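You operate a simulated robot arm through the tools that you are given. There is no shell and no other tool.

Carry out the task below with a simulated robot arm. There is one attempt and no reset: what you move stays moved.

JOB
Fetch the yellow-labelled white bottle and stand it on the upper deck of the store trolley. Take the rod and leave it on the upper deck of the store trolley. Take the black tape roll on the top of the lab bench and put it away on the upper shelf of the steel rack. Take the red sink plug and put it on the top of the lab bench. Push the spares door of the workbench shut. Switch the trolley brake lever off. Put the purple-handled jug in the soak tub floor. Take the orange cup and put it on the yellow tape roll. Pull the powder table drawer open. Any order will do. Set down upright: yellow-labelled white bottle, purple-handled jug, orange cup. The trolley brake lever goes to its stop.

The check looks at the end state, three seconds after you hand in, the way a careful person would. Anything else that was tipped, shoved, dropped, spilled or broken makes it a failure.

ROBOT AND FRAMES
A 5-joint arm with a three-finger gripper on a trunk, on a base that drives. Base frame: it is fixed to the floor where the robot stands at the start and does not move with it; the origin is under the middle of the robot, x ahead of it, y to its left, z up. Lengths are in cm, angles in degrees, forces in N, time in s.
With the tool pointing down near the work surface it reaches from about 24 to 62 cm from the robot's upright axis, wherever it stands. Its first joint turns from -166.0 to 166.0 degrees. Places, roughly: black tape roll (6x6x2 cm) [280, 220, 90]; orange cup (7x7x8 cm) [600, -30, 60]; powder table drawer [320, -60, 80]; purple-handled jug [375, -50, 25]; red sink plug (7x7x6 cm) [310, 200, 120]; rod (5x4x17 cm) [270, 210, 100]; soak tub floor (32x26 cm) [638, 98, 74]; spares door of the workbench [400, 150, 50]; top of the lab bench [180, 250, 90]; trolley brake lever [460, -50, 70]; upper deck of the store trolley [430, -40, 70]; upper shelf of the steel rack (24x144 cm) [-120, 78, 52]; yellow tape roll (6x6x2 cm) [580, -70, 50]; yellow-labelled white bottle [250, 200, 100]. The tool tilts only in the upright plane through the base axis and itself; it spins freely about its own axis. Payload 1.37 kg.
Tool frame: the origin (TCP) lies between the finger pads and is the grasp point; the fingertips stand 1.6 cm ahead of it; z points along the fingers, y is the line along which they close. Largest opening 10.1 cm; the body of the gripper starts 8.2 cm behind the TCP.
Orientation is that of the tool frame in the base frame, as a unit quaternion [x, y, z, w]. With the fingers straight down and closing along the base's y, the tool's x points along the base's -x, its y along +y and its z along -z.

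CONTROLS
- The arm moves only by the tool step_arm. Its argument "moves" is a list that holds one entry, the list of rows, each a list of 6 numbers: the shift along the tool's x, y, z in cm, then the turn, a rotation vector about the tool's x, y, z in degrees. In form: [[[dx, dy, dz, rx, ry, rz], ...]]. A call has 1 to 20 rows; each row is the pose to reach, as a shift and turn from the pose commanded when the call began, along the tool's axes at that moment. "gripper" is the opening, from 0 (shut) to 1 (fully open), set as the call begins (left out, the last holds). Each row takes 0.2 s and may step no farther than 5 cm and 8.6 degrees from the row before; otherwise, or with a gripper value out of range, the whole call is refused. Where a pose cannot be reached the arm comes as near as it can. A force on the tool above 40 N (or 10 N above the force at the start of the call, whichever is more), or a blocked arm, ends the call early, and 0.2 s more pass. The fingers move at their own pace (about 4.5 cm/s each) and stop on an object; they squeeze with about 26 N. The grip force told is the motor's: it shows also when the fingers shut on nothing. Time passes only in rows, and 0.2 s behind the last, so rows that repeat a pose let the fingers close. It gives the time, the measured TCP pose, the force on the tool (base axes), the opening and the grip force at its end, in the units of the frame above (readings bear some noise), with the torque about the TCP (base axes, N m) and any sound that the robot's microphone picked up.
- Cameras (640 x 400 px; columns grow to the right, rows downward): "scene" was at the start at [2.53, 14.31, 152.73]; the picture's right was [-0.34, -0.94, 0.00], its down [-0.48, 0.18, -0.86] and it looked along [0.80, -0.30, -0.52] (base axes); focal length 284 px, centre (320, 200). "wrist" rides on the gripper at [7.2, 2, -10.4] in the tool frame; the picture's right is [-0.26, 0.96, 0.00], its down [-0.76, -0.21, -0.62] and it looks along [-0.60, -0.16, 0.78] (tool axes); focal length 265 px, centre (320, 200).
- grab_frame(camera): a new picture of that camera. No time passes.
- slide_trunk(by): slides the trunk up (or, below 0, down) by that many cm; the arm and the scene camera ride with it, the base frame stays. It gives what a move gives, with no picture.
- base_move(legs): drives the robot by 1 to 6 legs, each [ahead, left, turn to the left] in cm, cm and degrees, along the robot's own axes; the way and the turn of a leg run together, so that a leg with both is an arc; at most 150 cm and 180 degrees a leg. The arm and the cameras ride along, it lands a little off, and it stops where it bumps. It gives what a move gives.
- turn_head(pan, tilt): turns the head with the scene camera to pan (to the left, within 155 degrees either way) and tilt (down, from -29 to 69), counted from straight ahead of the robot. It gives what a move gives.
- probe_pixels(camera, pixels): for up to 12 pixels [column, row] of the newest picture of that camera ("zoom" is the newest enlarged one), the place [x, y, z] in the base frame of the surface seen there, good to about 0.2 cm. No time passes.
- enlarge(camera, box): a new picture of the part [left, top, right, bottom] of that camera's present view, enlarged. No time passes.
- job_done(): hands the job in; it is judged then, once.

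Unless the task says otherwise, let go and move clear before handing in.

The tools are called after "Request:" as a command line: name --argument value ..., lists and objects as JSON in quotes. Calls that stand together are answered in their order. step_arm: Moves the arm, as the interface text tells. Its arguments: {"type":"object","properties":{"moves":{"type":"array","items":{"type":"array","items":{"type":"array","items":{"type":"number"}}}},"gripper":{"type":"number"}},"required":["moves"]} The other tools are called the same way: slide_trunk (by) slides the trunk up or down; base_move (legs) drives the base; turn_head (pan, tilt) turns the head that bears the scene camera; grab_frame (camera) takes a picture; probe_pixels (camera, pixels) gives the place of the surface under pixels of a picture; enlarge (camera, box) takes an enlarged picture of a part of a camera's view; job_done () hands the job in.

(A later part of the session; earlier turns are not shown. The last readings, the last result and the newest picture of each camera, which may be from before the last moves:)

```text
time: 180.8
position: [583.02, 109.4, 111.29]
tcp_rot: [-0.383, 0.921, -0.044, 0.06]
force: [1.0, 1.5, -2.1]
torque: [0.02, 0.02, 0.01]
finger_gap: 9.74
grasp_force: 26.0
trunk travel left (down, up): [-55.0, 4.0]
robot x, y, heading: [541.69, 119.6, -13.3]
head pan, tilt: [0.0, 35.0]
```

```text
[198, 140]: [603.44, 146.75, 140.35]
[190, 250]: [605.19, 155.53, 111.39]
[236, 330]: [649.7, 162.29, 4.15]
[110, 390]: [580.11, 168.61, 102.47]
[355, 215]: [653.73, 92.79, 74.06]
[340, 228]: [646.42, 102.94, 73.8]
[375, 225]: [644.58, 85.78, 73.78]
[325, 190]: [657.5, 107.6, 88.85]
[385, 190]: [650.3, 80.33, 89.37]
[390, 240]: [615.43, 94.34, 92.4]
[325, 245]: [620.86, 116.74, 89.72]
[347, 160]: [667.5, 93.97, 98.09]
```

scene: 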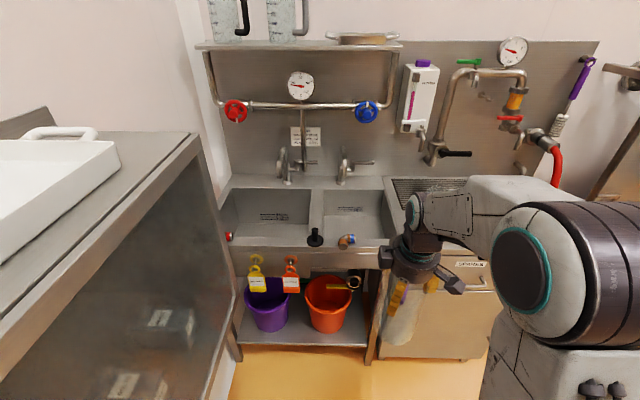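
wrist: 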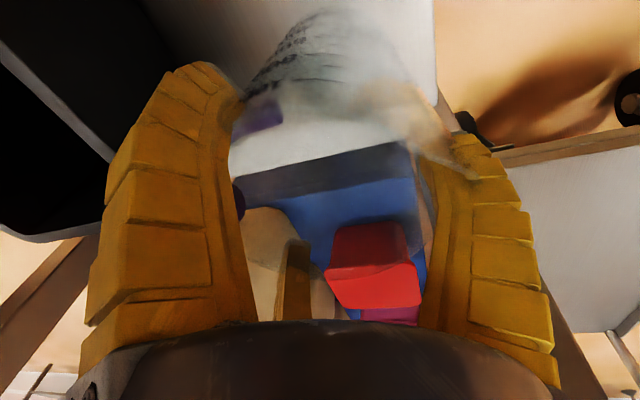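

The cabinet edge is 15 cm clear of my path. I'll drive ahead 42 cm toward the tub with a 1° correction.

Request:
base_move --legs '[[42, 0, -1.2]]'

Request:
turn_head --pan -10 --tilt 45

Request:
grab_frame --camera "scene"

Request:
grab_frame --camera "wrist"

```text
time: 181.9
position: [588.37, 108.49, 111.4]
tcp_rot: [-0.392, 0.917, -0.042, 0.059]
force: [0.0, 0.2, -1.2]
torque: [0.04, 0.0, 0.02]
finger_gap: 9.75
grasp_force: 26.6
trunk travel left (down, up): [-55.0, 4.0]
robot x, y, heading: [547.05, 117.82, -12.3]
head pan, tilt: [0.0, 35.0]
stopped in leg 1: the robot was blocked; the commanded pose is now the measured one
```

```text
time: 182.7
position: [588.37, 108.51, 111.36]
tcp_rot: [-0.391, 0.917, -0.043, 0.061]
force: [0.7, 0.6, -2.2]
torque: [0.01, 0.05, 0.02]
finger_gap: 9.76
grasp_force: 25.9
trunk travel left (down, up): [-55.0, 4.0]
robot x, y, heading: [547.59, 117.59, -12.1]
head pan, tilt: [-10.0, 45.0]
```

```text
taken
```

scene: 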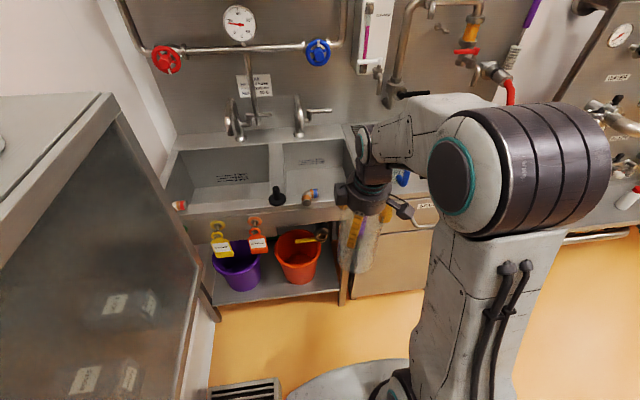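

```text
taken
```

wrist: 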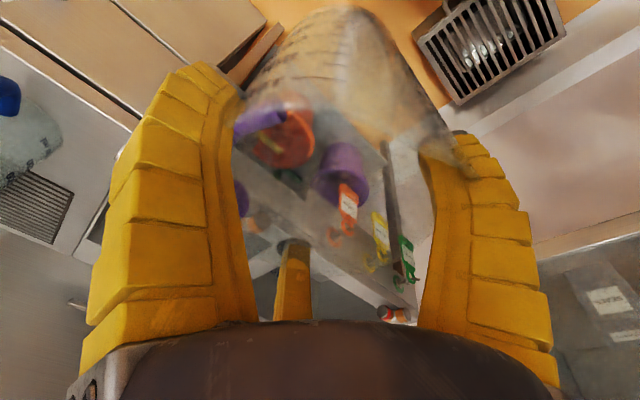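

The base was blocked after 6 cm. The raised grate shows at the bottom (245,388) close to my base; I'll probe both to see what touches.

Request:
probe_pixels --camera "scene" --pixels '[[278, 378], [282, 392], [212, 388], [245, 382], [300, 385], [330, 370], [360, 362], [290, 395], [115, 97], [100, 140], [215, 318], [5, 200]]'

Request:
turn_head --pan 40 --tilt 65

Request:
grab_frame --camera "scene"

```text
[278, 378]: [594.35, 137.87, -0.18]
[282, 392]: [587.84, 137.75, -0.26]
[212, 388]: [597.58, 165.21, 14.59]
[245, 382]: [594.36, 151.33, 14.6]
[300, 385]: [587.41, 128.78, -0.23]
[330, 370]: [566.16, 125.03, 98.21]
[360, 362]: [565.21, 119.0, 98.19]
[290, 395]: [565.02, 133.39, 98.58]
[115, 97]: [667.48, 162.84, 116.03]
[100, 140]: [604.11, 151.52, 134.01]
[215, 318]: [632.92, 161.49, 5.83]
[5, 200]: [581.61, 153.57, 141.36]
```

```text
time: 183.8
position: [588.49, 108.46, 111.2]
tcp_rot: [-0.39, 0.918, -0.042, 0.06]
force: [-0.4, 0.2, -1.5]
torque: [0.02, 0.03, 0.01]
finger_gap: 9.7
grasp_force: 25.7
trunk travel left (down, up): [-55.0, 4.0]
robot x, y, heading: [547.02, 117.6, -12.3]
head pan, tilt: [40.0, 65.0]
```

```text
taken
```

scene: 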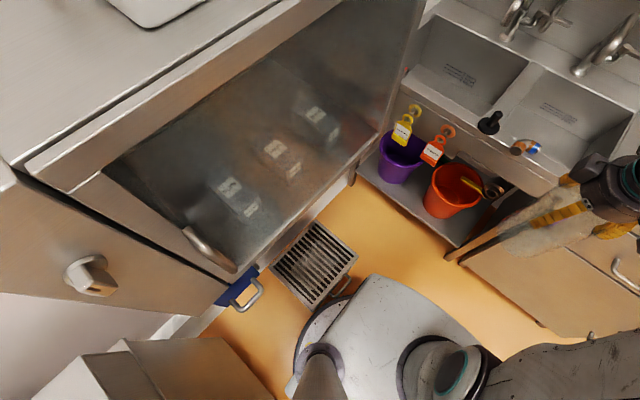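

The raised grate's near corner (320,303) looks right against my base disk. I'll probe its corners and the disk edge.

Request:
probe_pixels --camera "scene" --pixels '[[318, 302], [355, 258], [272, 266], [314, 224], [335, 300], [300, 340], [330, 300], [350, 275], [240, 300], [245, 275], [255, 370], [225, 345]]'

Request:
enlarge --camera "scene" --box '[200, 210, 420, 400]'

```text
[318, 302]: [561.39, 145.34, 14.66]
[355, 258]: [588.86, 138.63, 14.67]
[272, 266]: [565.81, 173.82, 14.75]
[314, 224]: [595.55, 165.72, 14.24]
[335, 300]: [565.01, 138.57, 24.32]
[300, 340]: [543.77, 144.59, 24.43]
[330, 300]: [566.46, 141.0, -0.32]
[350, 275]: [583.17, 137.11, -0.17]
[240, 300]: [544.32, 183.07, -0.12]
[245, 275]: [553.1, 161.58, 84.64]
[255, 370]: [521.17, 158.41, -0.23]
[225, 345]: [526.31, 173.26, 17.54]
```

```text
2.11 times, centred on (310, 305) of scene
```

zoom: 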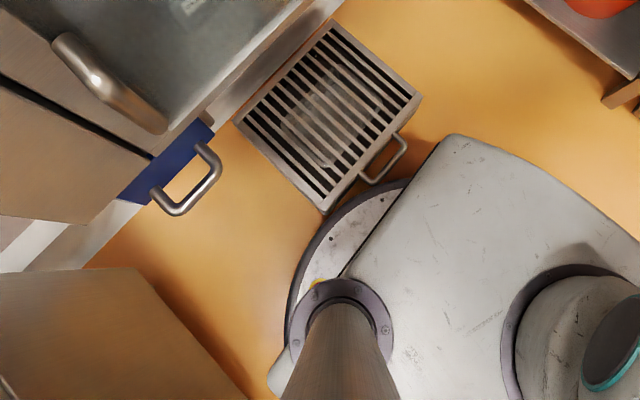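

The grate's handle is what my base touched; its position matches the earlier probes, so it seems unmoved. I'll back off 4 cm, shift right 11 cm with a small turn, and then move the arm left to compensate.

Request:
base_move --legs '[[-4, 0, 0], [0, -11.5, 0], [0, 0, -2.2]]'

Request:
grab_frame --camera "scene"

```text
time: 185.9
position: [581.74, 96.81, 111.29]
tcp_rot: [-0.375, 0.924, -0.044, 0.059]
force: [0.4, 0.5, -1.7]
torque: [0.06, 0.09, 0.0]
finger_gap: 9.74
grasp_force: 25.7
trunk travel left (down, up): [-55.0, 4.0]
robot x, y, heading: [541.24, 107.43, -14.3]
head pan, tilt: [40.0, 65.0]
```

```text
taken
```

scene: 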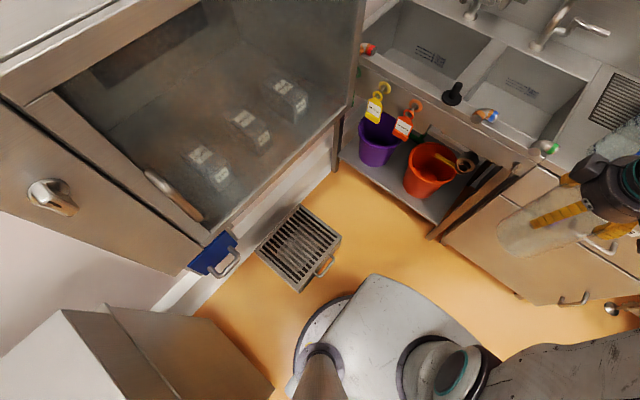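

The base is now clear of the grate's handle. I'll verify the grate's corners again.

Request:
probe_pixels --camera "scene" --pixels '[[299, 289], [339, 242], [259, 251], [300, 209], [325, 265], [275, 272], [265, 262], [285, 280]]'

```text
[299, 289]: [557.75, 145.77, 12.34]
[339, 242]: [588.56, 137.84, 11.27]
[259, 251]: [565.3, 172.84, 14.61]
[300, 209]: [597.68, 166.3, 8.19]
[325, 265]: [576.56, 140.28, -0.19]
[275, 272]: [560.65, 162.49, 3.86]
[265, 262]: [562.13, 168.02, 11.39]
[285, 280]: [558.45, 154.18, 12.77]
```

The grate hasn't moved (its face still at x≈560 at y=160). Now I'll swing the jug left by 16.6° about the robot's axis so it stays lined up with the tub.

Request:
step_arm --moves '[[[-3.41, 2.14, 0, -0.42, -0.69, -5.47], [-6.54, 4.71, -0.1, -0.84, -1.39, -10.9], [-9.45, 7.55, -0.2, -1.26, -2.08, -16.4], [-9.45, 7.55, -0.2, -1.26, -2.08, -16.4]]]' --gripper 0

Request:
base_move --legs '[[37, 0, 0]]'

Request:
turn_head --pan -5 --tilt 50

Request:
grab_frame --camera "scene"

```text
time: 186.9
position: [583.57, 108.77, 111.1]
tcp_rot: [-0.505, 0.86, -0.031, 0.066]
force: [-0.9, -0.6, -1.4]
torque: [0.01, 0.0, -0.01]
finger_gap: 9.72
grasp_force: 25.8
trunk travel left (down, up): [-55.0, 4.0]
robot x, y, heading: [541.21, 107.67, -14.4]
head pan, tilt: [40.0, 65.0]
```

```text
time: 189.2
position: [618.6, 99.41, 110.99]
tcp_rot: [-0.501, 0.862, -0.032, 0.066]
force: [0.0, -0.6, -1.8]
torque: [0.02, 0.05, 0.01]
finger_gap: 9.72
grasp_force: 26.0
trunk travel left (down, up): [-55.0, 4.0]
robot x, y, heading: [575.68, 98.3, -14.8]
head pan, tilt: [40.0, 65.0]
```

```text
time: 190.3
position: [618.6, 99.48, 111.12]
tcp_rot: [-0.502, 0.862, -0.031, 0.066]
force: [0.9, -0.6, -0.9]
torque: [0.0, 0.02, -0.04]
finger_gap: 9.74
grasp_force: 25.8
trunk travel left (down, up): [-55.0, 4.0]
robot x, y, heading: [575.84, 98.0, -14.5]
head pan, tilt: [-5.0, 50.0]
```

```text
taken
```

scene: 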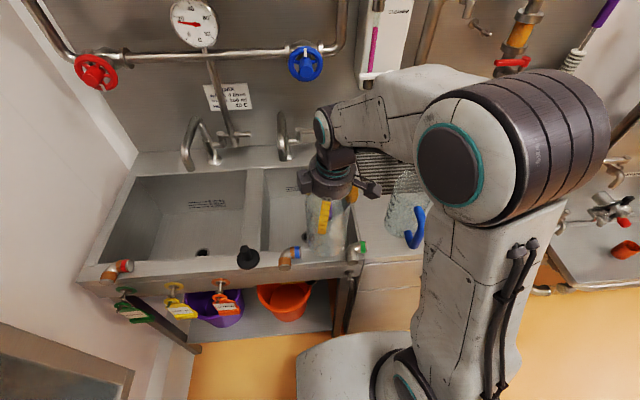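

The jug is now in front of the tub with TCP at (618.6,99.4). I'll extend over the tub to (631.6,94.5) at this height.

Request:
step_arm --moves '[[[-0.68, -4.55, 0.61, 0.15, 0.22, 1.78], [-1.36, -9.1, 1.21, 0.3, 0.43, 3.57], [-2.04, -13.64, 1.82, 0.45, 0.65, 5.35], [-2.04, -13.64, 1.82, 0.45, 0.65, 5.35]]]' --gripper 0

Request:
grab_frame --camera "scene"

Request:
grab_frame --camera "wrist"

```text
time: 191.3
position: [631.42, 94.4, 111.02]
tcp_rot: [-0.46, 0.885, -0.038, 0.064]
force: [0.5, 0.2, -2.0]
torque: [0.01, 0.03, 0.02]
finger_gap: 9.75
grasp_force: 25.7
trunk travel left (down, up): [-55.0, 4.0]
robot x, y, heading: [575.93, 98.43, -14.7]
head pan, tilt: [-5.0, 50.0]
```

```text
taken
```

scene: 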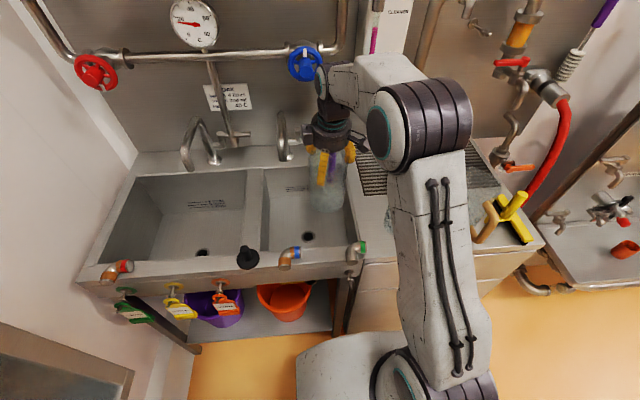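

```text
taken
```

wrist: 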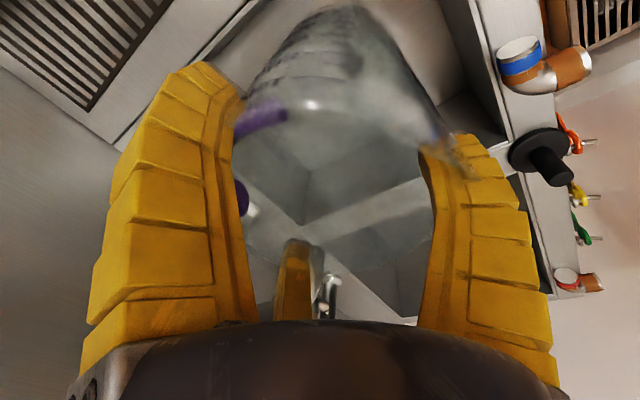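

The jug is over the tub, but one finger would meet the right wall when lowered. I'll shift 4 cm left first, then descend to about z 97.

Request:
step_arm --moves '[[[-3.96, 1.32, 0.14, -0.33, -0.53, -4.16], [-3.96, 1.32, 0.14, -0.33, -0.53, -4.16]]]' --gripper 0

Request:
step_arm --moves '[[[0.31, 0.5, 3.96, 0, 0, 0], [0.63, 1.01, 7.92, 0, 0, 0], [0.94, 1.51, 11.88, 0, 0, 0], [0.94, 1.51, 11.88, 0, 0, 0]]]' --gripper 0

Request:
grab_frame --camera "scene"

Request:
enlarge --camera "scene" --box '[240, 80, 400, 280]'

```text
time: 191.9
position: [633.01, 98.49, 110.85]
tcp_rot: [-0.491, 0.868, -0.034, 0.065]
force: [-0.1, 0.0, -1.2]
torque: [0.02, 0.04, 0.02]
finger_gap: 9.73
grasp_force: 25.4
trunk travel left (down, up): [-55.0, 4.0]
robot x, y, heading: [575.85, 98.23, -14.7]
head pan, tilt: [-5.0, 50.0]
```

```text
time: 192.9
position: [632.77, 98.84, 98.94]
tcp_rot: [-0.493, 0.867, -0.034, 0.065]
force: [-0.3, 0.4, -0.9]
torque: [0.05, 0.04, 0.01]
finger_gap: 9.73
grasp_force: 26.0
trunk travel left (down, up): [-55.0, 4.0]
robot x, y, heading: [576.04, 97.94, -14.7]
head pan, tilt: [-5.0, 50.0]
```

```text
taken
```

scene: 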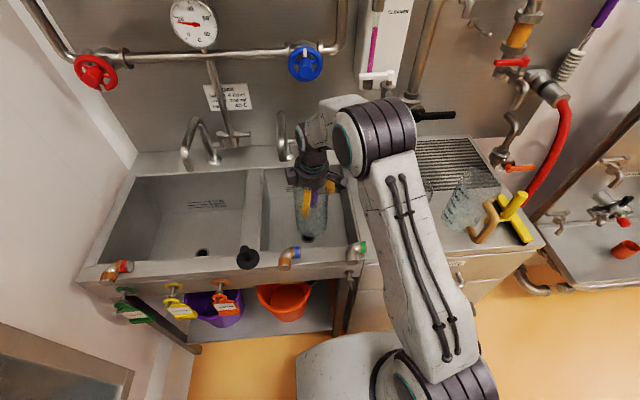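

```text
2.00 times, centred on (320, 180) of scene
```

zoom: 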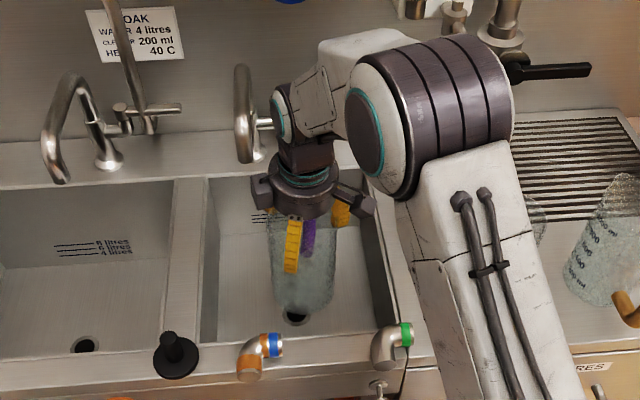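

The jug is entering the tub. I'll probe the gap between the gripper's side box and the faucet spout before lowering further.

Request:
probe_pixels --camera "zoom" --pixels '[[262, 188], [256, 195], [255, 180], [243, 155], [250, 100], [283, 115], [245, 85], [300, 185], [300, 310], [270, 290], [330, 290]]'

```text
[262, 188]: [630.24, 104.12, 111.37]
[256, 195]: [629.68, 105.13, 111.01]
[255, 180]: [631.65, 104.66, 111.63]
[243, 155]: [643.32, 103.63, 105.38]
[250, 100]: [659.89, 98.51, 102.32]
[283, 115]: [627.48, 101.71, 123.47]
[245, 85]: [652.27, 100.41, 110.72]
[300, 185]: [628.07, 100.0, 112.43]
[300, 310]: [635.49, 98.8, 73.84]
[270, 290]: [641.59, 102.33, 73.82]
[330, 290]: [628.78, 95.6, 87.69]
```

There's over 10 cm between the gripper and the spout. I'll descend 9.5 cm, then finish in small steps.

Request:
step_arm --moves '[[[0.25, 0.4, 3.17, 0, 0, 0], [0.5, 0.8, 6.3, 0, 0, 0], [0.74, 1.2, 9.4, 0, 0, 0], [0.74, 1.2, 9.4, 0, 0, 0]]]' --gripper 0

Request:
enlarge --camera "scene" --box '[240, 80, 400, 280]'

```text
time: 193.9
position: [632.66, 98.74, 89.44]
tcp_rot: [-0.493, 0.867, -0.034, 0.066]
force: [1.1, -0.4, -1.9]
torque: [0.02, 0.03, 0.0]
finger_gap: 9.74
grasp_force: 26.5
trunk travel left (down, up): [-55.0, 4.0]
robot x, y, heading: [576.02, 98.27, -14.6]
head pan, tilt: [-5.0, 50.0]
```

```text
2.00 times, centred on (320, 180) of scene
```

zoom: 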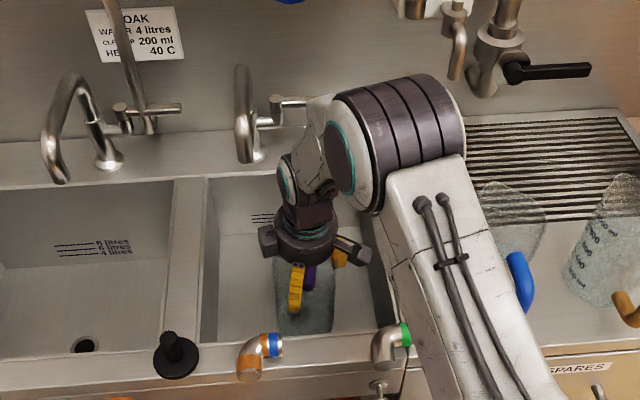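

The jug's bottom is about 1 cm above the tub floor. I'll lower in small steps until contact.

Request:
step_arm --moves '[[[0.04, 0.06, 0.5, 0, 0, 0], [0.08, 0.12, 0.9, 0, 0, 0], [0.08, 0.12, 0.9, 0, 0, 0]]]' --gripper 0

Request:
step_arm --moves '[[[0.03, 0.05, 0.4, 0, 0, 0], [0.03, 0.05, 0.4, 0, 0, 0]]]' --gripper 0

```text
time: 194.8
position: [632.73, 98.72, 88.67]
tcp_rot: [-0.493, 0.867, -0.035, 0.067]
force: [-1.3, 1.0, 6.6]
torque: [-0.1, -0.09, -0.02]
finger_gap: 9.7
grasp_force: 25.9
trunk travel left (down, up): [-55.0, 4.0]
robot x, y, heading: [576.07, 98.67, -14.9]
head pan, tilt: [-5.0, 50.0]
```

```text
time: 195.3
position: [632.7, 98.73, 88.52]
tcp_rot: [-0.493, 0.867, -0.035, 0.067]
force: [-3.8, 3.4, 20.9]
torque: [-0.18, -0.12, 0.01]
finger_gap: 9.73
grasp_force: 26.0
trunk travel left (down, up): [-55.0, 4.0]
robot x, y, heading: [575.55, 98.4, -14.7]
head pan, tilt: [-5.0, 50.0]
```

The jug is on the floor (21 N up). I'll ease back up 0.35 cm and open the gripper fully.

Request:
step_arm --moves '[[[-0.03, -0.04, -0.35, 0, 0, 0], [-0.03, -0.04, -0.35, 0, 0, 0]]]' --gripper 0

Request:
step_arm --moves '[[[0, 0, 0, 0, 0, 0], [0, 0, 0, 0, 0, 0], [0, 0, 0, 0, 0, 0]]]' --gripper 1

Request:
grab_frame --camera "wrist"

```text
time: 195.9
position: [632.54, 98.58, 88.47]
tcp_rot: [-0.492, 0.867, -0.033, 0.064]
force: [-0.6, 1.3, 0.4]
torque: [0.0, 0.0, 0.04]
finger_gap: 9.73
grasp_force: 26.0
trunk travel left (down, up): [-55.0, 4.0]
robot x, y, heading: [575.87, 98.4, -14.7]
head pan, tilt: [-5.0, 50.0]
```

```text
time: 196.8
position: [632.6, 98.67, 88.62]
tcp_rot: [-0.492, 0.867, -0.034, 0.066]
force: [-0.7, 0.0, 0.2]
torque: [-0.02, 0.02, 0.0]
finger_gap: 10.08
grasp_force: 0.1
trunk travel left (down, up): [-55.0, 4.0]
robot x, y, heading: [575.84, 98.32, -14.8]
head pan, tilt: [-5.0, 50.0]
```

```text
taken
```

wrist: 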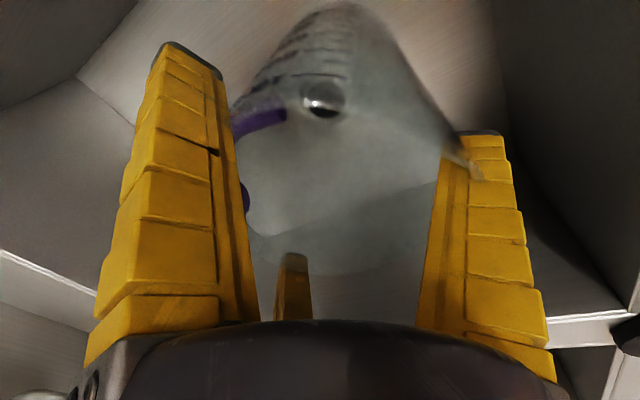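

The fingers are open around the standing jug. I'll rise straight up carefully, 3 cm first.

Request:
step_arm --moves '[[[-0.08, -0.13, -1, 0, 0, 0], [-0.16, -0.25, -2, 0, 0, 0], [-0.24, -0.38, -3, 0, 0, 0], [-0.24, -0.38, -3, 0, 0, 0]]]' --gripper 1

Request:
grab_frame --camera "wrist"

Request:
enlarge --camera "scene" --box '[240, 80, 400, 280]'

```text
time: 197.8
position: [632.77, 98.68, 91.74]
tcp_rot: [-0.492, 0.867, -0.034, 0.065]
force: [-0.1, 1.0, 0.0]
torque: [-0.01, 0.02, 0.05]
finger_gap: 10.1
grasp_force: 0.1
trunk travel left (down, up): [-55.0, 4.0]
robot x, y, heading: [576.05, 98.6, -14.8]
head pan, tilt: [-5.0, 50.0]
```

```text
taken
```

wrist: 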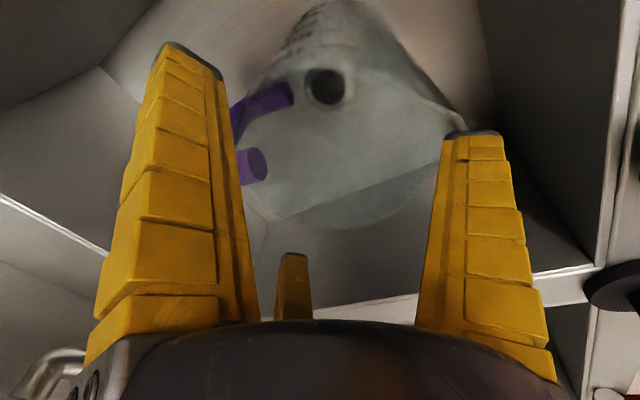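

```text
2.00 times, centred on (320, 180) of scene
```

zoom: 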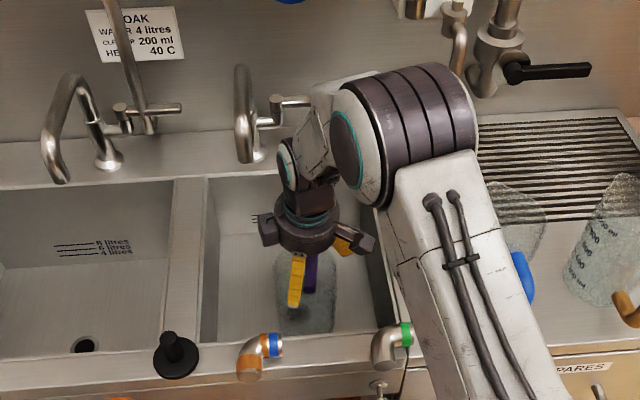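

The jug stays in place on the floor. I'll continue up to about z 110 and check the tub.

Request:
step_arm --moves '[[[-0.31, -0.5, -3.96, 0, 0, 0], [-0.63, -1.01, -7.92, 0, 0, 0], [-0.94, -1.51, -11.88, 0, 0, 0], [-1.25, -2.02, -15.8, 0, 0, 0], [-1.49, -2.4, -18.8, 0, 0, 0], [-1.49, -2.4, -18.8, 0, 0, 0]]]' --gripper 0.6

Request:
grab_frame --camera "wrist"

Request:
grab_frame --camera "scene"

```text
time: 199.2
position: [632.97, 98.69, 110.57]
tcp_rot: [-0.492, 0.867, -0.034, 0.066]
force: [-0.2, 0.0, 0.6]
torque: [-0.02, 0.02, 0.03]
finger_gap: 6.4
grasp_force: 3.1
trunk travel left (down, up): [-55.0, 4.0]
robot x, y, heading: [575.98, 98.9, -14.6]
head pan, tilt: [-5.0, 50.0]
```

```text
taken
```

wrist: 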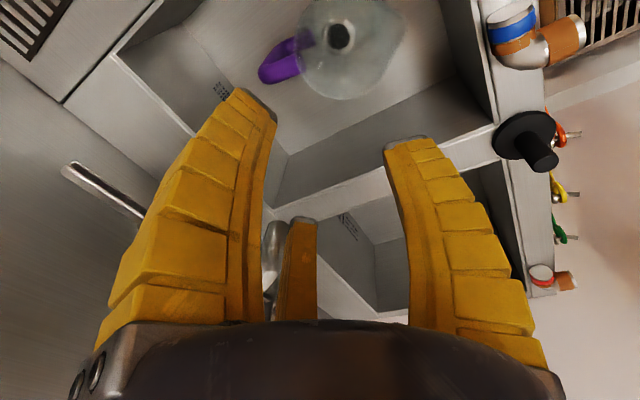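

```text
taken
```

scene: 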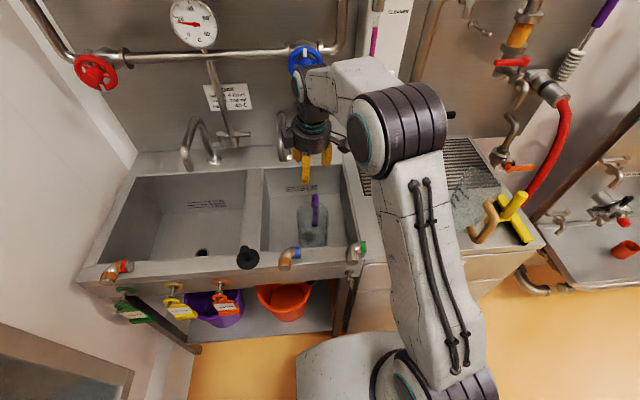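

The jug stands upright in the soak tub (scene 313,215). I'll pull the arm back, remove the tilt, and undo the spin.

Request:
step_arm --moves '[[[1.9, 3.2, -0.55, 0, 0, 0], [3.8, 6.35, -1.1, 0, 0, 0], [5.7, 9.5, -1.65, 0, 0, 0], [7.6, 12.7, -2.2, 0, 0, 0], [7.6, 12.7, -2.2, -7.0, 4.2, 0], [7.6, 12.7, -2.2, -7.0, 4.2, 0]]]' --gripper 0.6

Request:
step_arm --moves '[[[0, 0, 0, 0, 0, 8.5], [0, 0, 0, 0, 0, 17], [0, 0, 0, 0, 0, 25.5], [0, 0, 0, 0, 0, 34], [0, 0, 0, 0, 0, 42.5], [0, 0, 0, 0, 0, 51], [0, 0, 0, 0, 0, 59], [0, 0, 0, 0, 0, 59]]]' --gripper 0.6

Request:
base_move --legs '[[-40, 0, 0]]'

Request:
turn_head --pan -45 --tilt 35

Request:
grab_frame --camera "scene"

```text
time: 200.6
position: [617.78, 98.63, 110.87]
tcp_rot: [-0.494, 0.869, -0.001, 0.002]
force: [0.7, 1.0, 0.1]
torque: [0.02, 0.0, -0.04]
finger_gap: 6.4
grasp_force: 2.3
trunk travel left (down, up): [-55.0, 4.0]
robot x, y, heading: [576.19, 98.38, -14.5]
head pan, tilt: [-5.0, 50.0]
```

```text
time: 202.3
position: [617.87, 98.45, 110.77]
tcp_rot: [-0.001, 1.0, 0.0, 0.002]
force: [0.4, -0.6, -0.9]
torque: [0.0, 0.02, 0.01]
finger_gap: 6.4
grasp_force: 2.5
trunk travel left (down, up): [-55.0, 4.0]
robot x, y, heading: [575.93, 98.32, -14.9]
head pan, tilt: [-5.0, 50.0]
```

```text
time: 204.8
position: [579.18, 108.61, 110.8]
tcp_rot: [0.0, 1.0, 0.001, 0.002]
force: [0.4, -0.9, 0.5]
torque: [0.0, 0.01, 0.01]
finger_gap: 6.39
grasp_force: 2.8
trunk travel left (down, up): [-55.0, 4.0]
robot x, y, heading: [536.88, 108.47, -14.9]
head pan, tilt: [-5.0, 50.0]
```

```text
time: 205.9
position: [579.1, 108.48, 110.66]
tcp_rot: [0.0, 1.0, 0.0, 0.002]
force: [0.1, 0.3, 0.3]
torque: [-0.02, 0.0, 0.0]
finger_gap: 6.39
grasp_force: 2.7
trunk travel left (down, up): [-55.0, 4.0]
robot x, y, heading: [537.16, 108.48, -15.0]
head pan, tilt: [-45.0, 35.0]
```

```text
taken
```

scene: 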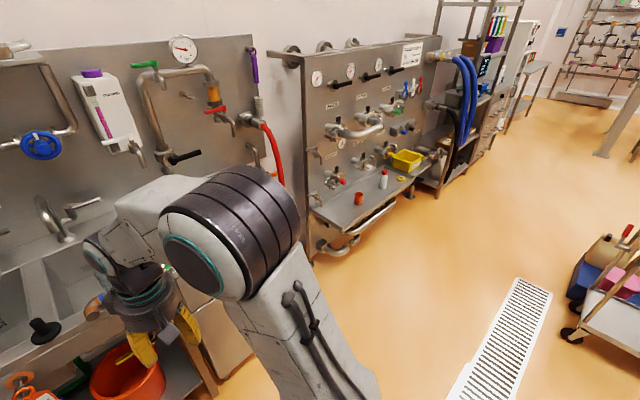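

The panel shelf holds the orange cup (358,197), a white bottle (383,180) and the yellow tape (401,179). I'll enlarge and probe them.

Request:
enlarge --camera "scene" --box '[300, 100, 480, 270]'

Request:
probe_pixels --camera "scene" --pixels '[[358, 195], [358, 200], [401, 179], [383, 180], [407, 160], [330, 205], [345, 225], [400, 200], [420, 150], [390, 190], [440, 150], [320, 265]]'

```text
2.35 times, centred on (390, 185) of scene
```

zoom: 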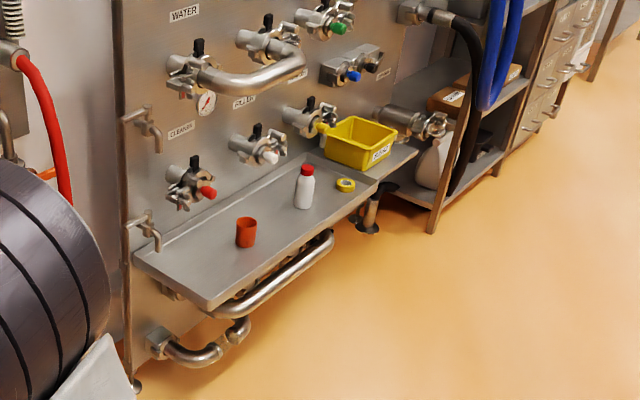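

```text
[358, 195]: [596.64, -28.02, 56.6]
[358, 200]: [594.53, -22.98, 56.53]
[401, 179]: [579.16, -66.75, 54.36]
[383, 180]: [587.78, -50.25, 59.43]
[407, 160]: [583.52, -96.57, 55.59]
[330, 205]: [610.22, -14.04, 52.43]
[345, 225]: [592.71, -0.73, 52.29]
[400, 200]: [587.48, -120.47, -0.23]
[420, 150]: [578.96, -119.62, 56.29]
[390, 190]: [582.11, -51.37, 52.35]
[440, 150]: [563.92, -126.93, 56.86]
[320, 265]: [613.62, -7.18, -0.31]
```

The tray is at z 52.3 with the cup at about (595.5,−25.5), a bottle at (587.8,−50), and the tape at (579.2,−67). I'll retract the arm and drive alongside the panel.

Request:
step_arm --moves '[[[4, 0, 0, 0, 0, 0], [8, 0, 0, 0, 0, 0], [8, 0, 0, 0, 0, 0]]]' --gripper 0.6

Request:
base_move --legs '[[25, 0, 0.5], [0, -100, 0], [0, -30, 0]]'

Request:
turn_head --pan -10 --tilt 45

Request:
grab_frame --camera "scene"

```text
time: 206.7
position: [571.26, 108.34, 110.68]
tcp_rot: [0.0, 1.0, 0.001, 0.003]
force: [-0.2, 1.0, -0.6]
torque: [0.03, 0.02, -0.03]
finger_gap: 6.37
grasp_force: 3.0
trunk travel left (down, up): [-55.0, 4.0]
robot x, y, heading: [537.34, 108.37, -14.8]
head pan, tilt: [-45.0, 35.0]
```

```text
time: 214.9
position: [562.94, -21.45, 110.73]
tcp_rot: [0.004, 1.0, -0.001, 0.003]
force: [-0.6, 0.1, -0.5]
torque: [0.02, -0.02, 0.01]
finger_gap: 6.4
grasp_force: 3.0
trunk travel left (down, up): [-55.0, 4.0]
robot x, y, heading: [528.86, -21.07, -15.3]
head pan, tilt: [-45.0, 35.0]
```

```text
time: 215.9
position: [562.95, -21.39, 110.82]
tcp_rot: [0.004, 1.0, 0.001, 0.002]
force: [-0.5, 0.1, -1.0]
torque: [-0.03, 0.0, 0.01]
finger_gap: 6.41
grasp_force: 2.1
trunk travel left (down, up): [-55.0, 4.0]
robot x, y, heading: [529.15, -20.93, -15.4]
head pan, tilt: [-10.0, 45.0]
```

```text
taken
```

scene: 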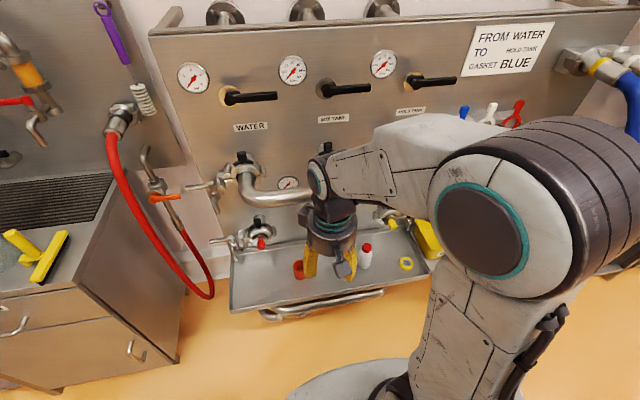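

I'm now in front of the panel; cup at (298,270), bottle (366,255), tape (405,263). I'll probe the items and overhanging pipes.

Request:
enlarge --camera "scene" --box '[200, 130, 460, 330]'

Request:
probe_pixels --camera "scene" --pixels '[[270, 197], [248, 200], [248, 165], [300, 193], [260, 228], [263, 243], [235, 243], [298, 265], [405, 262], [366, 255], [393, 222], [430, 235]]'

Request:
probe_pixels --camera "scene" --pixels '[[298, 278], [300, 290], [233, 310], [430, 280], [330, 300], [300, 310], [260, 315], [370, 293], [385, 270], [350, 275], [200, 190], [285, 250]]'

```text
2.00 times, centred on (330, 230) of scene
```

zoom: 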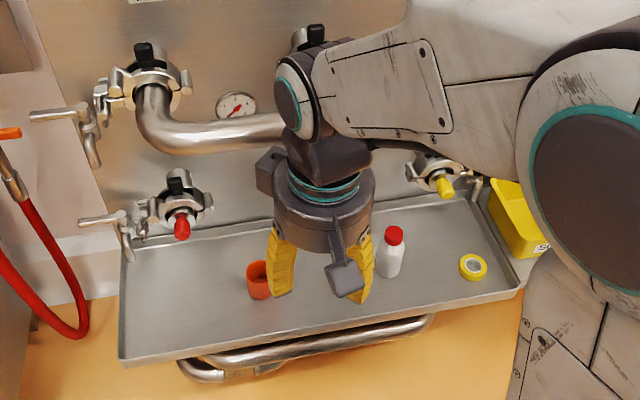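

```text
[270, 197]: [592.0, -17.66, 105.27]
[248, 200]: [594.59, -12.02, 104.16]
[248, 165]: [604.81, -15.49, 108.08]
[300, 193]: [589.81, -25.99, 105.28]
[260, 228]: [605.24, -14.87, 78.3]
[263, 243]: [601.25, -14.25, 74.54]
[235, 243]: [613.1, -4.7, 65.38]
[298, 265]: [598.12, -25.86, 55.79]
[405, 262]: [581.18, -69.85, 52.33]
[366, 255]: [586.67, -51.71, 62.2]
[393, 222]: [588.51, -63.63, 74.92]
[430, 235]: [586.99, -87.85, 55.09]
```

```text
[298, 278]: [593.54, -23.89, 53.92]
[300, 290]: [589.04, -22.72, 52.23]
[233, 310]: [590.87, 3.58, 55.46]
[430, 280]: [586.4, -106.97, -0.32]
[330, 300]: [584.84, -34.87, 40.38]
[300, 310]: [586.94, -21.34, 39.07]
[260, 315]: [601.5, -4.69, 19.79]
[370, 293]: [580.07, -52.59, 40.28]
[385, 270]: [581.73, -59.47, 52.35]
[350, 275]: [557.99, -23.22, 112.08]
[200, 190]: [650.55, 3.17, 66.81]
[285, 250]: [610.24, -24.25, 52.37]
```

The overhead pipe is at z 102–108, u≥577, so I must reach in below it. I'll lower the trunk 30 cm and drive 12 cm closer.

Request:
slide_trunk --by -32

Request:
base_move --legs '[[13, 0, 0.8]]'

Request:
turn_head --pan 0 --tilt 45

Request:
grab_frame --camera "scene"

Request:
grab_frame --camera "wrist"

```text
time: 219.0
position: [562.83, -21.31, 78.82]
tcp_rot: [0.005, 1.0, 0.001, 0.003]
force: [-0.6, -0.7, -0.9]
torque: [0.02, -0.02, -0.02]
finger_gap: 6.39
grasp_force: 2.6
trunk travel left (down, up): [-23.0, 36.0]
robot x, y, heading: [528.98, -21.16, -15.2]
head pan, tilt: [-10.0, 45.0]
```

```text
time: 220.3
position: [575.16, -24.23, 78.76]
tcp_rot: [-0.001, 1.0, 0.0, 0.002]
force: [-0.1, -0.2, -0.1]
torque: [0.0, 0.0, 0.03]
finger_gap: 6.39
grasp_force: 2.2
trunk travel left (down, up): [-23.0, 36.0]
robot x, y, heading: [541.02, -24.07, -14.5]
head pan, tilt: [-10.0, 45.0]
```

```text
time: 221.0
position: [575.28, -24.32, 78.7]
tcp_rot: [-0.002, 1.0, 0.0, 0.003]
force: [0.2, -0.3, 0.1]
torque: [0.0, 0.01, -0.01]
finger_gap: 6.42
grasp_force: 3.5
trunk travel left (down, up): [-23.0, 36.0]
robot x, y, heading: [541.34, -24.48, -14.7]
head pan, tilt: [0.0, 45.0]
```

```text
taken
```

scene: 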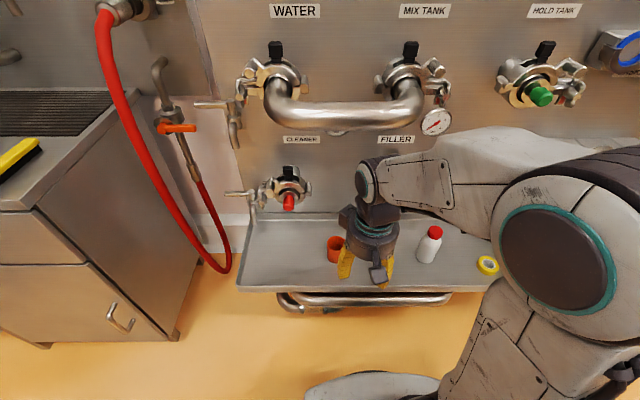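

```text
taken
```

wrist: 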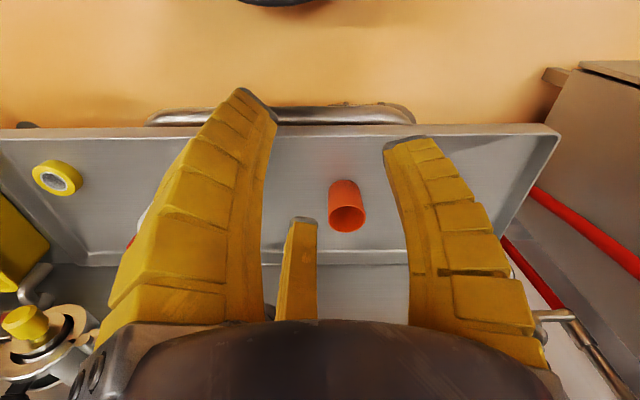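

The cup shows at wrist (347,205) and the tape at (58,177). I'll probe the cup's rim and body and the tape.

Request:
probe_pixels --camera "wrist" --pixels '[[331, 212], [365, 213], [347, 229], [347, 209], [345, 182], [332, 195], [361, 195], [57, 163], [57, 190], [36, 177], [78, 180], [345, 170]]'

Request:
enlarge --camera "wrist" --box '[280, 140, 420, 260]'

```text
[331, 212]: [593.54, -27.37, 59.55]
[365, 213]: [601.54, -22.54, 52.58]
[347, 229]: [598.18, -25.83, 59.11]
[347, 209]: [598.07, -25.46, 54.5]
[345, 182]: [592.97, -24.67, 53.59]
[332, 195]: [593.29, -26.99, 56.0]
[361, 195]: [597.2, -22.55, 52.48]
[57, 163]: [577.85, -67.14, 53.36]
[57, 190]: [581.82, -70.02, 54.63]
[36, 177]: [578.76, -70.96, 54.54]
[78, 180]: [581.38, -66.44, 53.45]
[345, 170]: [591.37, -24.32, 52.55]
```

```text
3.33 times, centred on (350, 200) of wrist
```

zoom: 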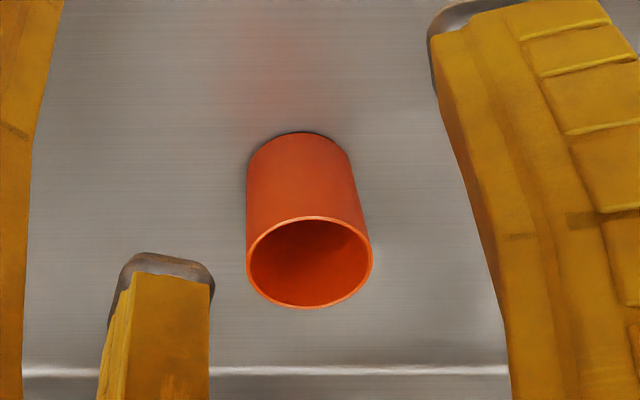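

I'll probe the rim on this enlargement to find the cup's centre.

Request:
probe_pixels --camera "zoom" --pixels '[[308, 217], [249, 262], [370, 262], [314, 306], [270, 230], [350, 232], [265, 292], [360, 290], [300, 140], [250, 190], [355, 190], [310, 265]]'

```text
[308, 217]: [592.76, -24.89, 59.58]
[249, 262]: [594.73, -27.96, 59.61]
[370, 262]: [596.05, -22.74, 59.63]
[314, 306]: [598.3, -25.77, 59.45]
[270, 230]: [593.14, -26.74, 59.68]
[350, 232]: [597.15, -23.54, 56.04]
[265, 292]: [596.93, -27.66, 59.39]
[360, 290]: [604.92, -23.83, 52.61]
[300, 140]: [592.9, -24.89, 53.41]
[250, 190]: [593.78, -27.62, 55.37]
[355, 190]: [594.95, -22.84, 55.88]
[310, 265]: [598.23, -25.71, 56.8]
```

The cup's centre is (595.5,−25.35), rim z 59.6, diameter 5.6. I'll probe the gripper's side boxes against the red nozzle near there.

Request:
probe_pixels --camera "scene" --pixels '[[345, 218], [342, 210], [350, 228], [378, 272], [289, 203], [288, 192], [302, 192], [330, 130], [360, 128], [395, 125], [365, 180]]'

```text
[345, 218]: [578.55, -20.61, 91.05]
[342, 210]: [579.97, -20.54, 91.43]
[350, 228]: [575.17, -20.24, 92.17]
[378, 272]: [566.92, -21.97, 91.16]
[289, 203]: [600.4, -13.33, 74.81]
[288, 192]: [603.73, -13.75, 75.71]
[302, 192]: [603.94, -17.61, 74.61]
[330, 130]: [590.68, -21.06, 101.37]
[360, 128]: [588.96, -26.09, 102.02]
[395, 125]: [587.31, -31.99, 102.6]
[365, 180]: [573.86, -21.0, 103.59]
```

The side box would come near the red nozzle, so I'll spin the tool 40° clockwise while descending to z 65 in front of the tray area.

Request:
step_arm --moves '[[[0, 0, 2.7, 0, 0, 8], [0, 0, 5.4, 0, 0, 16], [0, 0, 8.1, 0, 0, 24], [0, 0, 10.8, 0, 0, 32], [0, 0, 13.5, 0, 0, 40], [0, 0, 13.5, 0, 0, 40]]]' --gripper 0.8

Request:
grab_frame --camera "scene"

Request:
grab_frame --camera "wrist"

```text
time: 222.4
position: [575.26, -24.16, 65.15]
tcp_rot: [0.341, 0.94, 0.001, 0.003]
force: [-0.9, 0.8, -0.3]
torque: [-0.02, -0.01, -0.02]
finger_gap: 8.26
grasp_force: 1.3
trunk travel left (down, up): [-23.0, 36.0]
robot x, y, heading: [541.37, -24.31, -14.4]
head pan, tilt: [0.0, 45.0]
```

```text
taken
```

scene: 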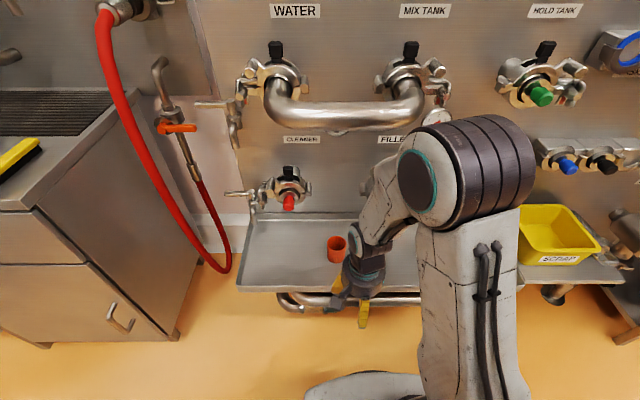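

```text
taken
```

wrist: 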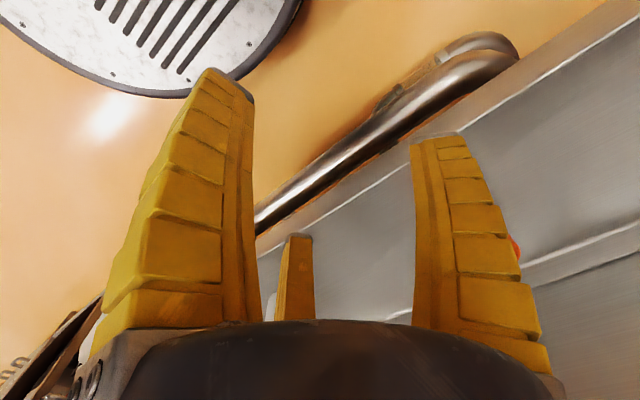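

I'm below pipe level. I'll move forward 20 cm at z 65 to above the cup.

Request:
step_arm --moves '[[[-3.26, 2.41, 0, 0, 0, 0], [-6.52, 4.82, 0, 0, 0, 0], [-9.78, 7.24, 0, 0, 0, 0], [-13.04, 9.65, 0, 0, 0, 0], [-16.3, 12.06, 0, 0, 0, 0], [-16.3, 12.06, 0, 0, 0, 0]]]' --gripper 0.8

Request:
grab_frame --camera "wrist"

Request:
grab_frame --camera "scene"

```text
time: 223.8
position: [595.58, -25.37, 65.46]
tcp_rot: [0.34, 0.94, 0.001, 0.002]
force: [0.0, 0.8, -0.3]
torque: [-0.02, 0.04, -0.03]
finger_gap: 8.3
grasp_force: 1.3
trunk travel left (down, up): [-23.0, 36.0]
robot x, y, heading: [541.07, -23.84, -14.9]
head pan, tilt: [0.0, 45.0]
```

```text
taken
```

wrist: 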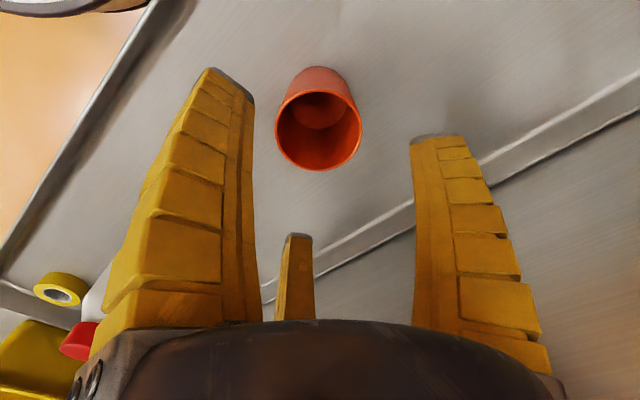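

```text
taken
```

scene: 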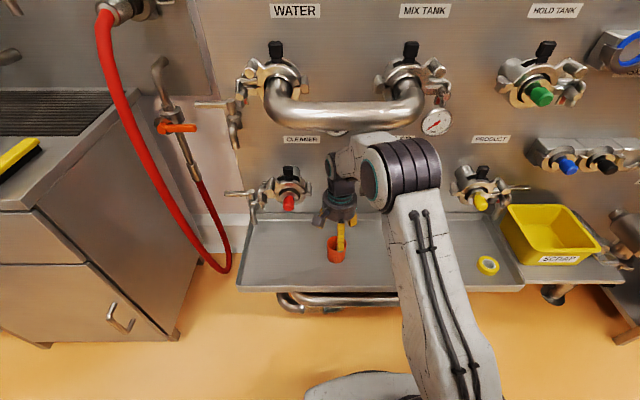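

The cup's rim is centred at wrist (318,131), right below the TCP. I'll descend to z 56.8 and grip.

Request:
step_arm --moves '[[[0, 0, 3, 0, 0, 0], [0, 0, 6, 0, 0, 0], [0, 0, 8.6, 0, 0, 0], [0, 0, 8.6, 0, 0, 0]]]' --gripper 0.8

Request:
step_arm --moves '[[[0, 0, 0, 0, 0, 0], [0, 0, 0, 0, 0, 0], [0, 0, 0, 0, 0, 0], [0, 0, 0, 0, 0, 0], [0, 0, 0, 0, 0, 0]]]' --gripper 0

Request:
grab_frame --camera "wrist"

```text
time: 224.8
position: [595.57, -25.21, 56.84]
tcp_rot: [0.339, 0.941, 0.001, 0.002]
force: [0.6, -0.4, -0.5]
torque: [0.01, 0.0, 0.01]
finger_gap: 8.3
grasp_force: 1.4
trunk travel left (down, up): [-23.0, 36.0]
robot x, y, heading: [541.03, -24.32, -14.7]
head pan, tilt: [0.0, 45.0]
```

```text
time: 226.0
position: [595.64, -25.32, 56.91]
tcp_rot: [0.34, 0.94, 0.0, 0.003]
force: [-0.5, 0.0, 3.2]
torque: [0.0, 0.04, 0.01]
finger_gap: 5.35
grasp_force: 26.0
trunk travel left (down, up): [-23.0, 36.0]
robot x, y, heading: [540.77, -24.1, -14.7]
head pan, tilt: [0.0, 45.0]
```

```text
taken
```

wrist: 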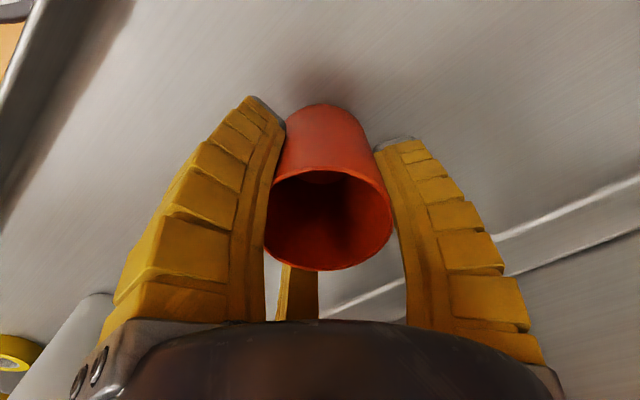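

The cup is held (gap 5.35). I'll lift 7 cm, retract out from under the pipe, then shift the base right toward the tape.

Request:
step_arm --moves '[[[0, 0, -3.5, 0, 0, 0], [0, 0, -7.5, 0, 0, 0], [3.1, -2.6, -7.5, 0, 0, 0], [6.2, -5.2, -7.5, 0, 0, 0], [9.4, -7.8, -7.5, 0, 0, 0], [12.5, -10.4, -7.5, 0, 0, 0], [15.6, -13, -7.5, 0, 0, 0], [15.6, -13, -7.5, 0, 0, 0]]]' --gripper 0

Request:
base_move --legs '[[0, -34, 0]]'

Request:
grab_frame --camera "scene"

Request:
grab_frame --camera "wrist"

```text
time: 227.8
position: [575.45, -25.38, 64.0]
tcp_rot: [0.34, 0.94, 0.001, 0.003]
force: [0.2, -0.2, -0.5]
torque: [0.02, -0.04, 0.0]
finger_gap: 5.33
grasp_force: 25.7
trunk travel left (down, up): [-23.0, 36.0]
robot x, y, heading: [540.92, -24.17, -14.4]
head pan, tilt: [0.0, 45.0]
```

```text
time: 230.1
position: [566.93, -58.29, 63.8]
tcp_rot: [0.34, 0.94, 0.002, 0.002]
force: [-0.2, 0.1, -0.2]
torque: [0.01, 0.0, 0.01]
finger_gap: 5.31
grasp_force: 26.0
trunk travel left (down, up): [-23.0, 36.0]
robot x, y, heading: [532.37, -56.72, -14.7]
head pan, tilt: [0.0, 45.0]
```

```text
taken
```

scene: 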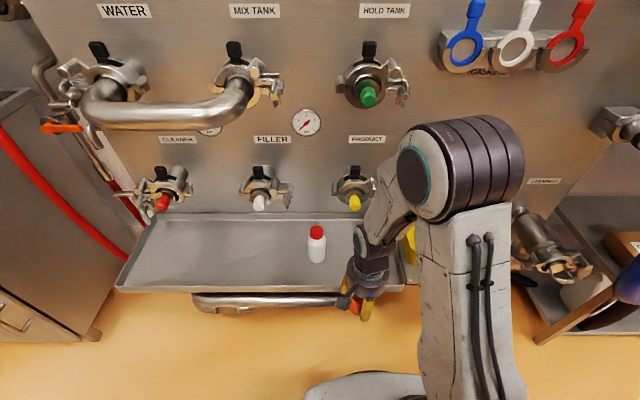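

```text
taken
```

wrist: 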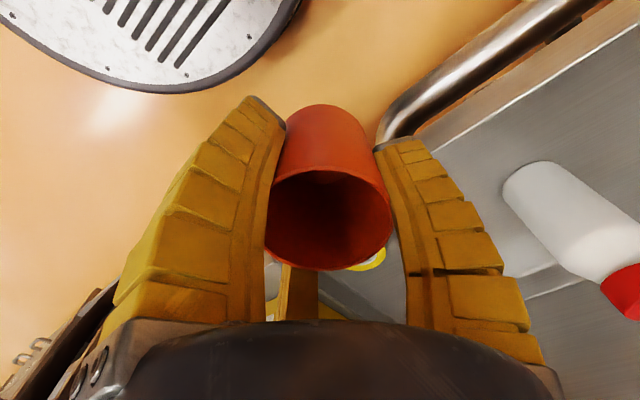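

The tape is hidden behind the arm. I'll shift right another 16 cm so the scene camera can see it to the left of the arm.

Request:
base_move --legs '[[0, -16, 0]]'

Request:
turn_head --pan 0 --tilt 50

Request:
grab_frame --camera "scene"

Request:
enlarge --camera "scene" --box '[240, 150, 400, 290]'

```text
time: 231.5
position: [562.57, -74.32, 63.94]
tcp_rot: [0.343, 0.939, 0.001, 0.001]
force: [0.4, 0.5, 0.0]
torque: [-0.03, 0.01, 0.0]
finger_gap: 5.32
grasp_force: 25.4
trunk travel left (down, up): [-23.0, 36.0]
robot x, y, heading: [528.16, -72.94, -14.7]
head pan, tilt: [0.0, 45.0]
```

```text
time: 232.2
position: [562.52, -74.29, 63.95]
tcp_rot: [0.342, 0.94, 0.001, 0.002]
force: [0.4, -0.9, 0.2]
torque: [0.01, 0.0, 0.01]
finger_gap: 5.35
grasp_force: 26.4
trunk travel left (down, up): [-23.0, 36.0]
robot x, y, heading: [528.06, -73.26, -14.9]
head pan, tilt: [0.0, 50.0]
```

```text
taken
```

scene: 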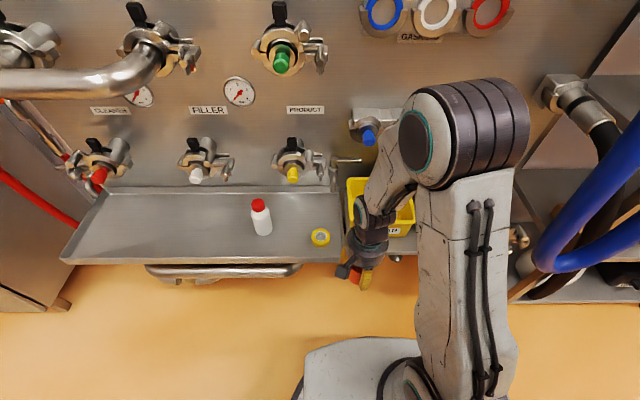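

```text
2.86 times, centred on (320, 220) of scene
```

zoom: 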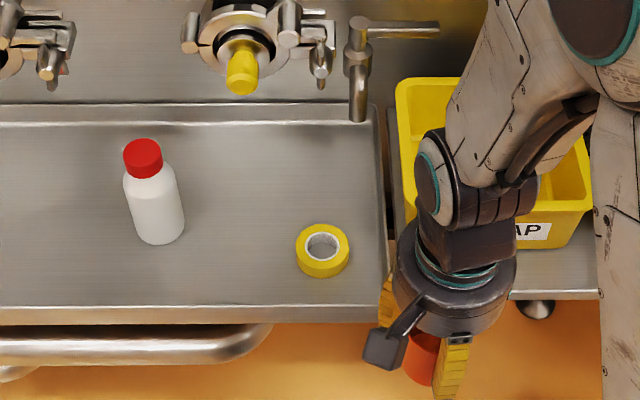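

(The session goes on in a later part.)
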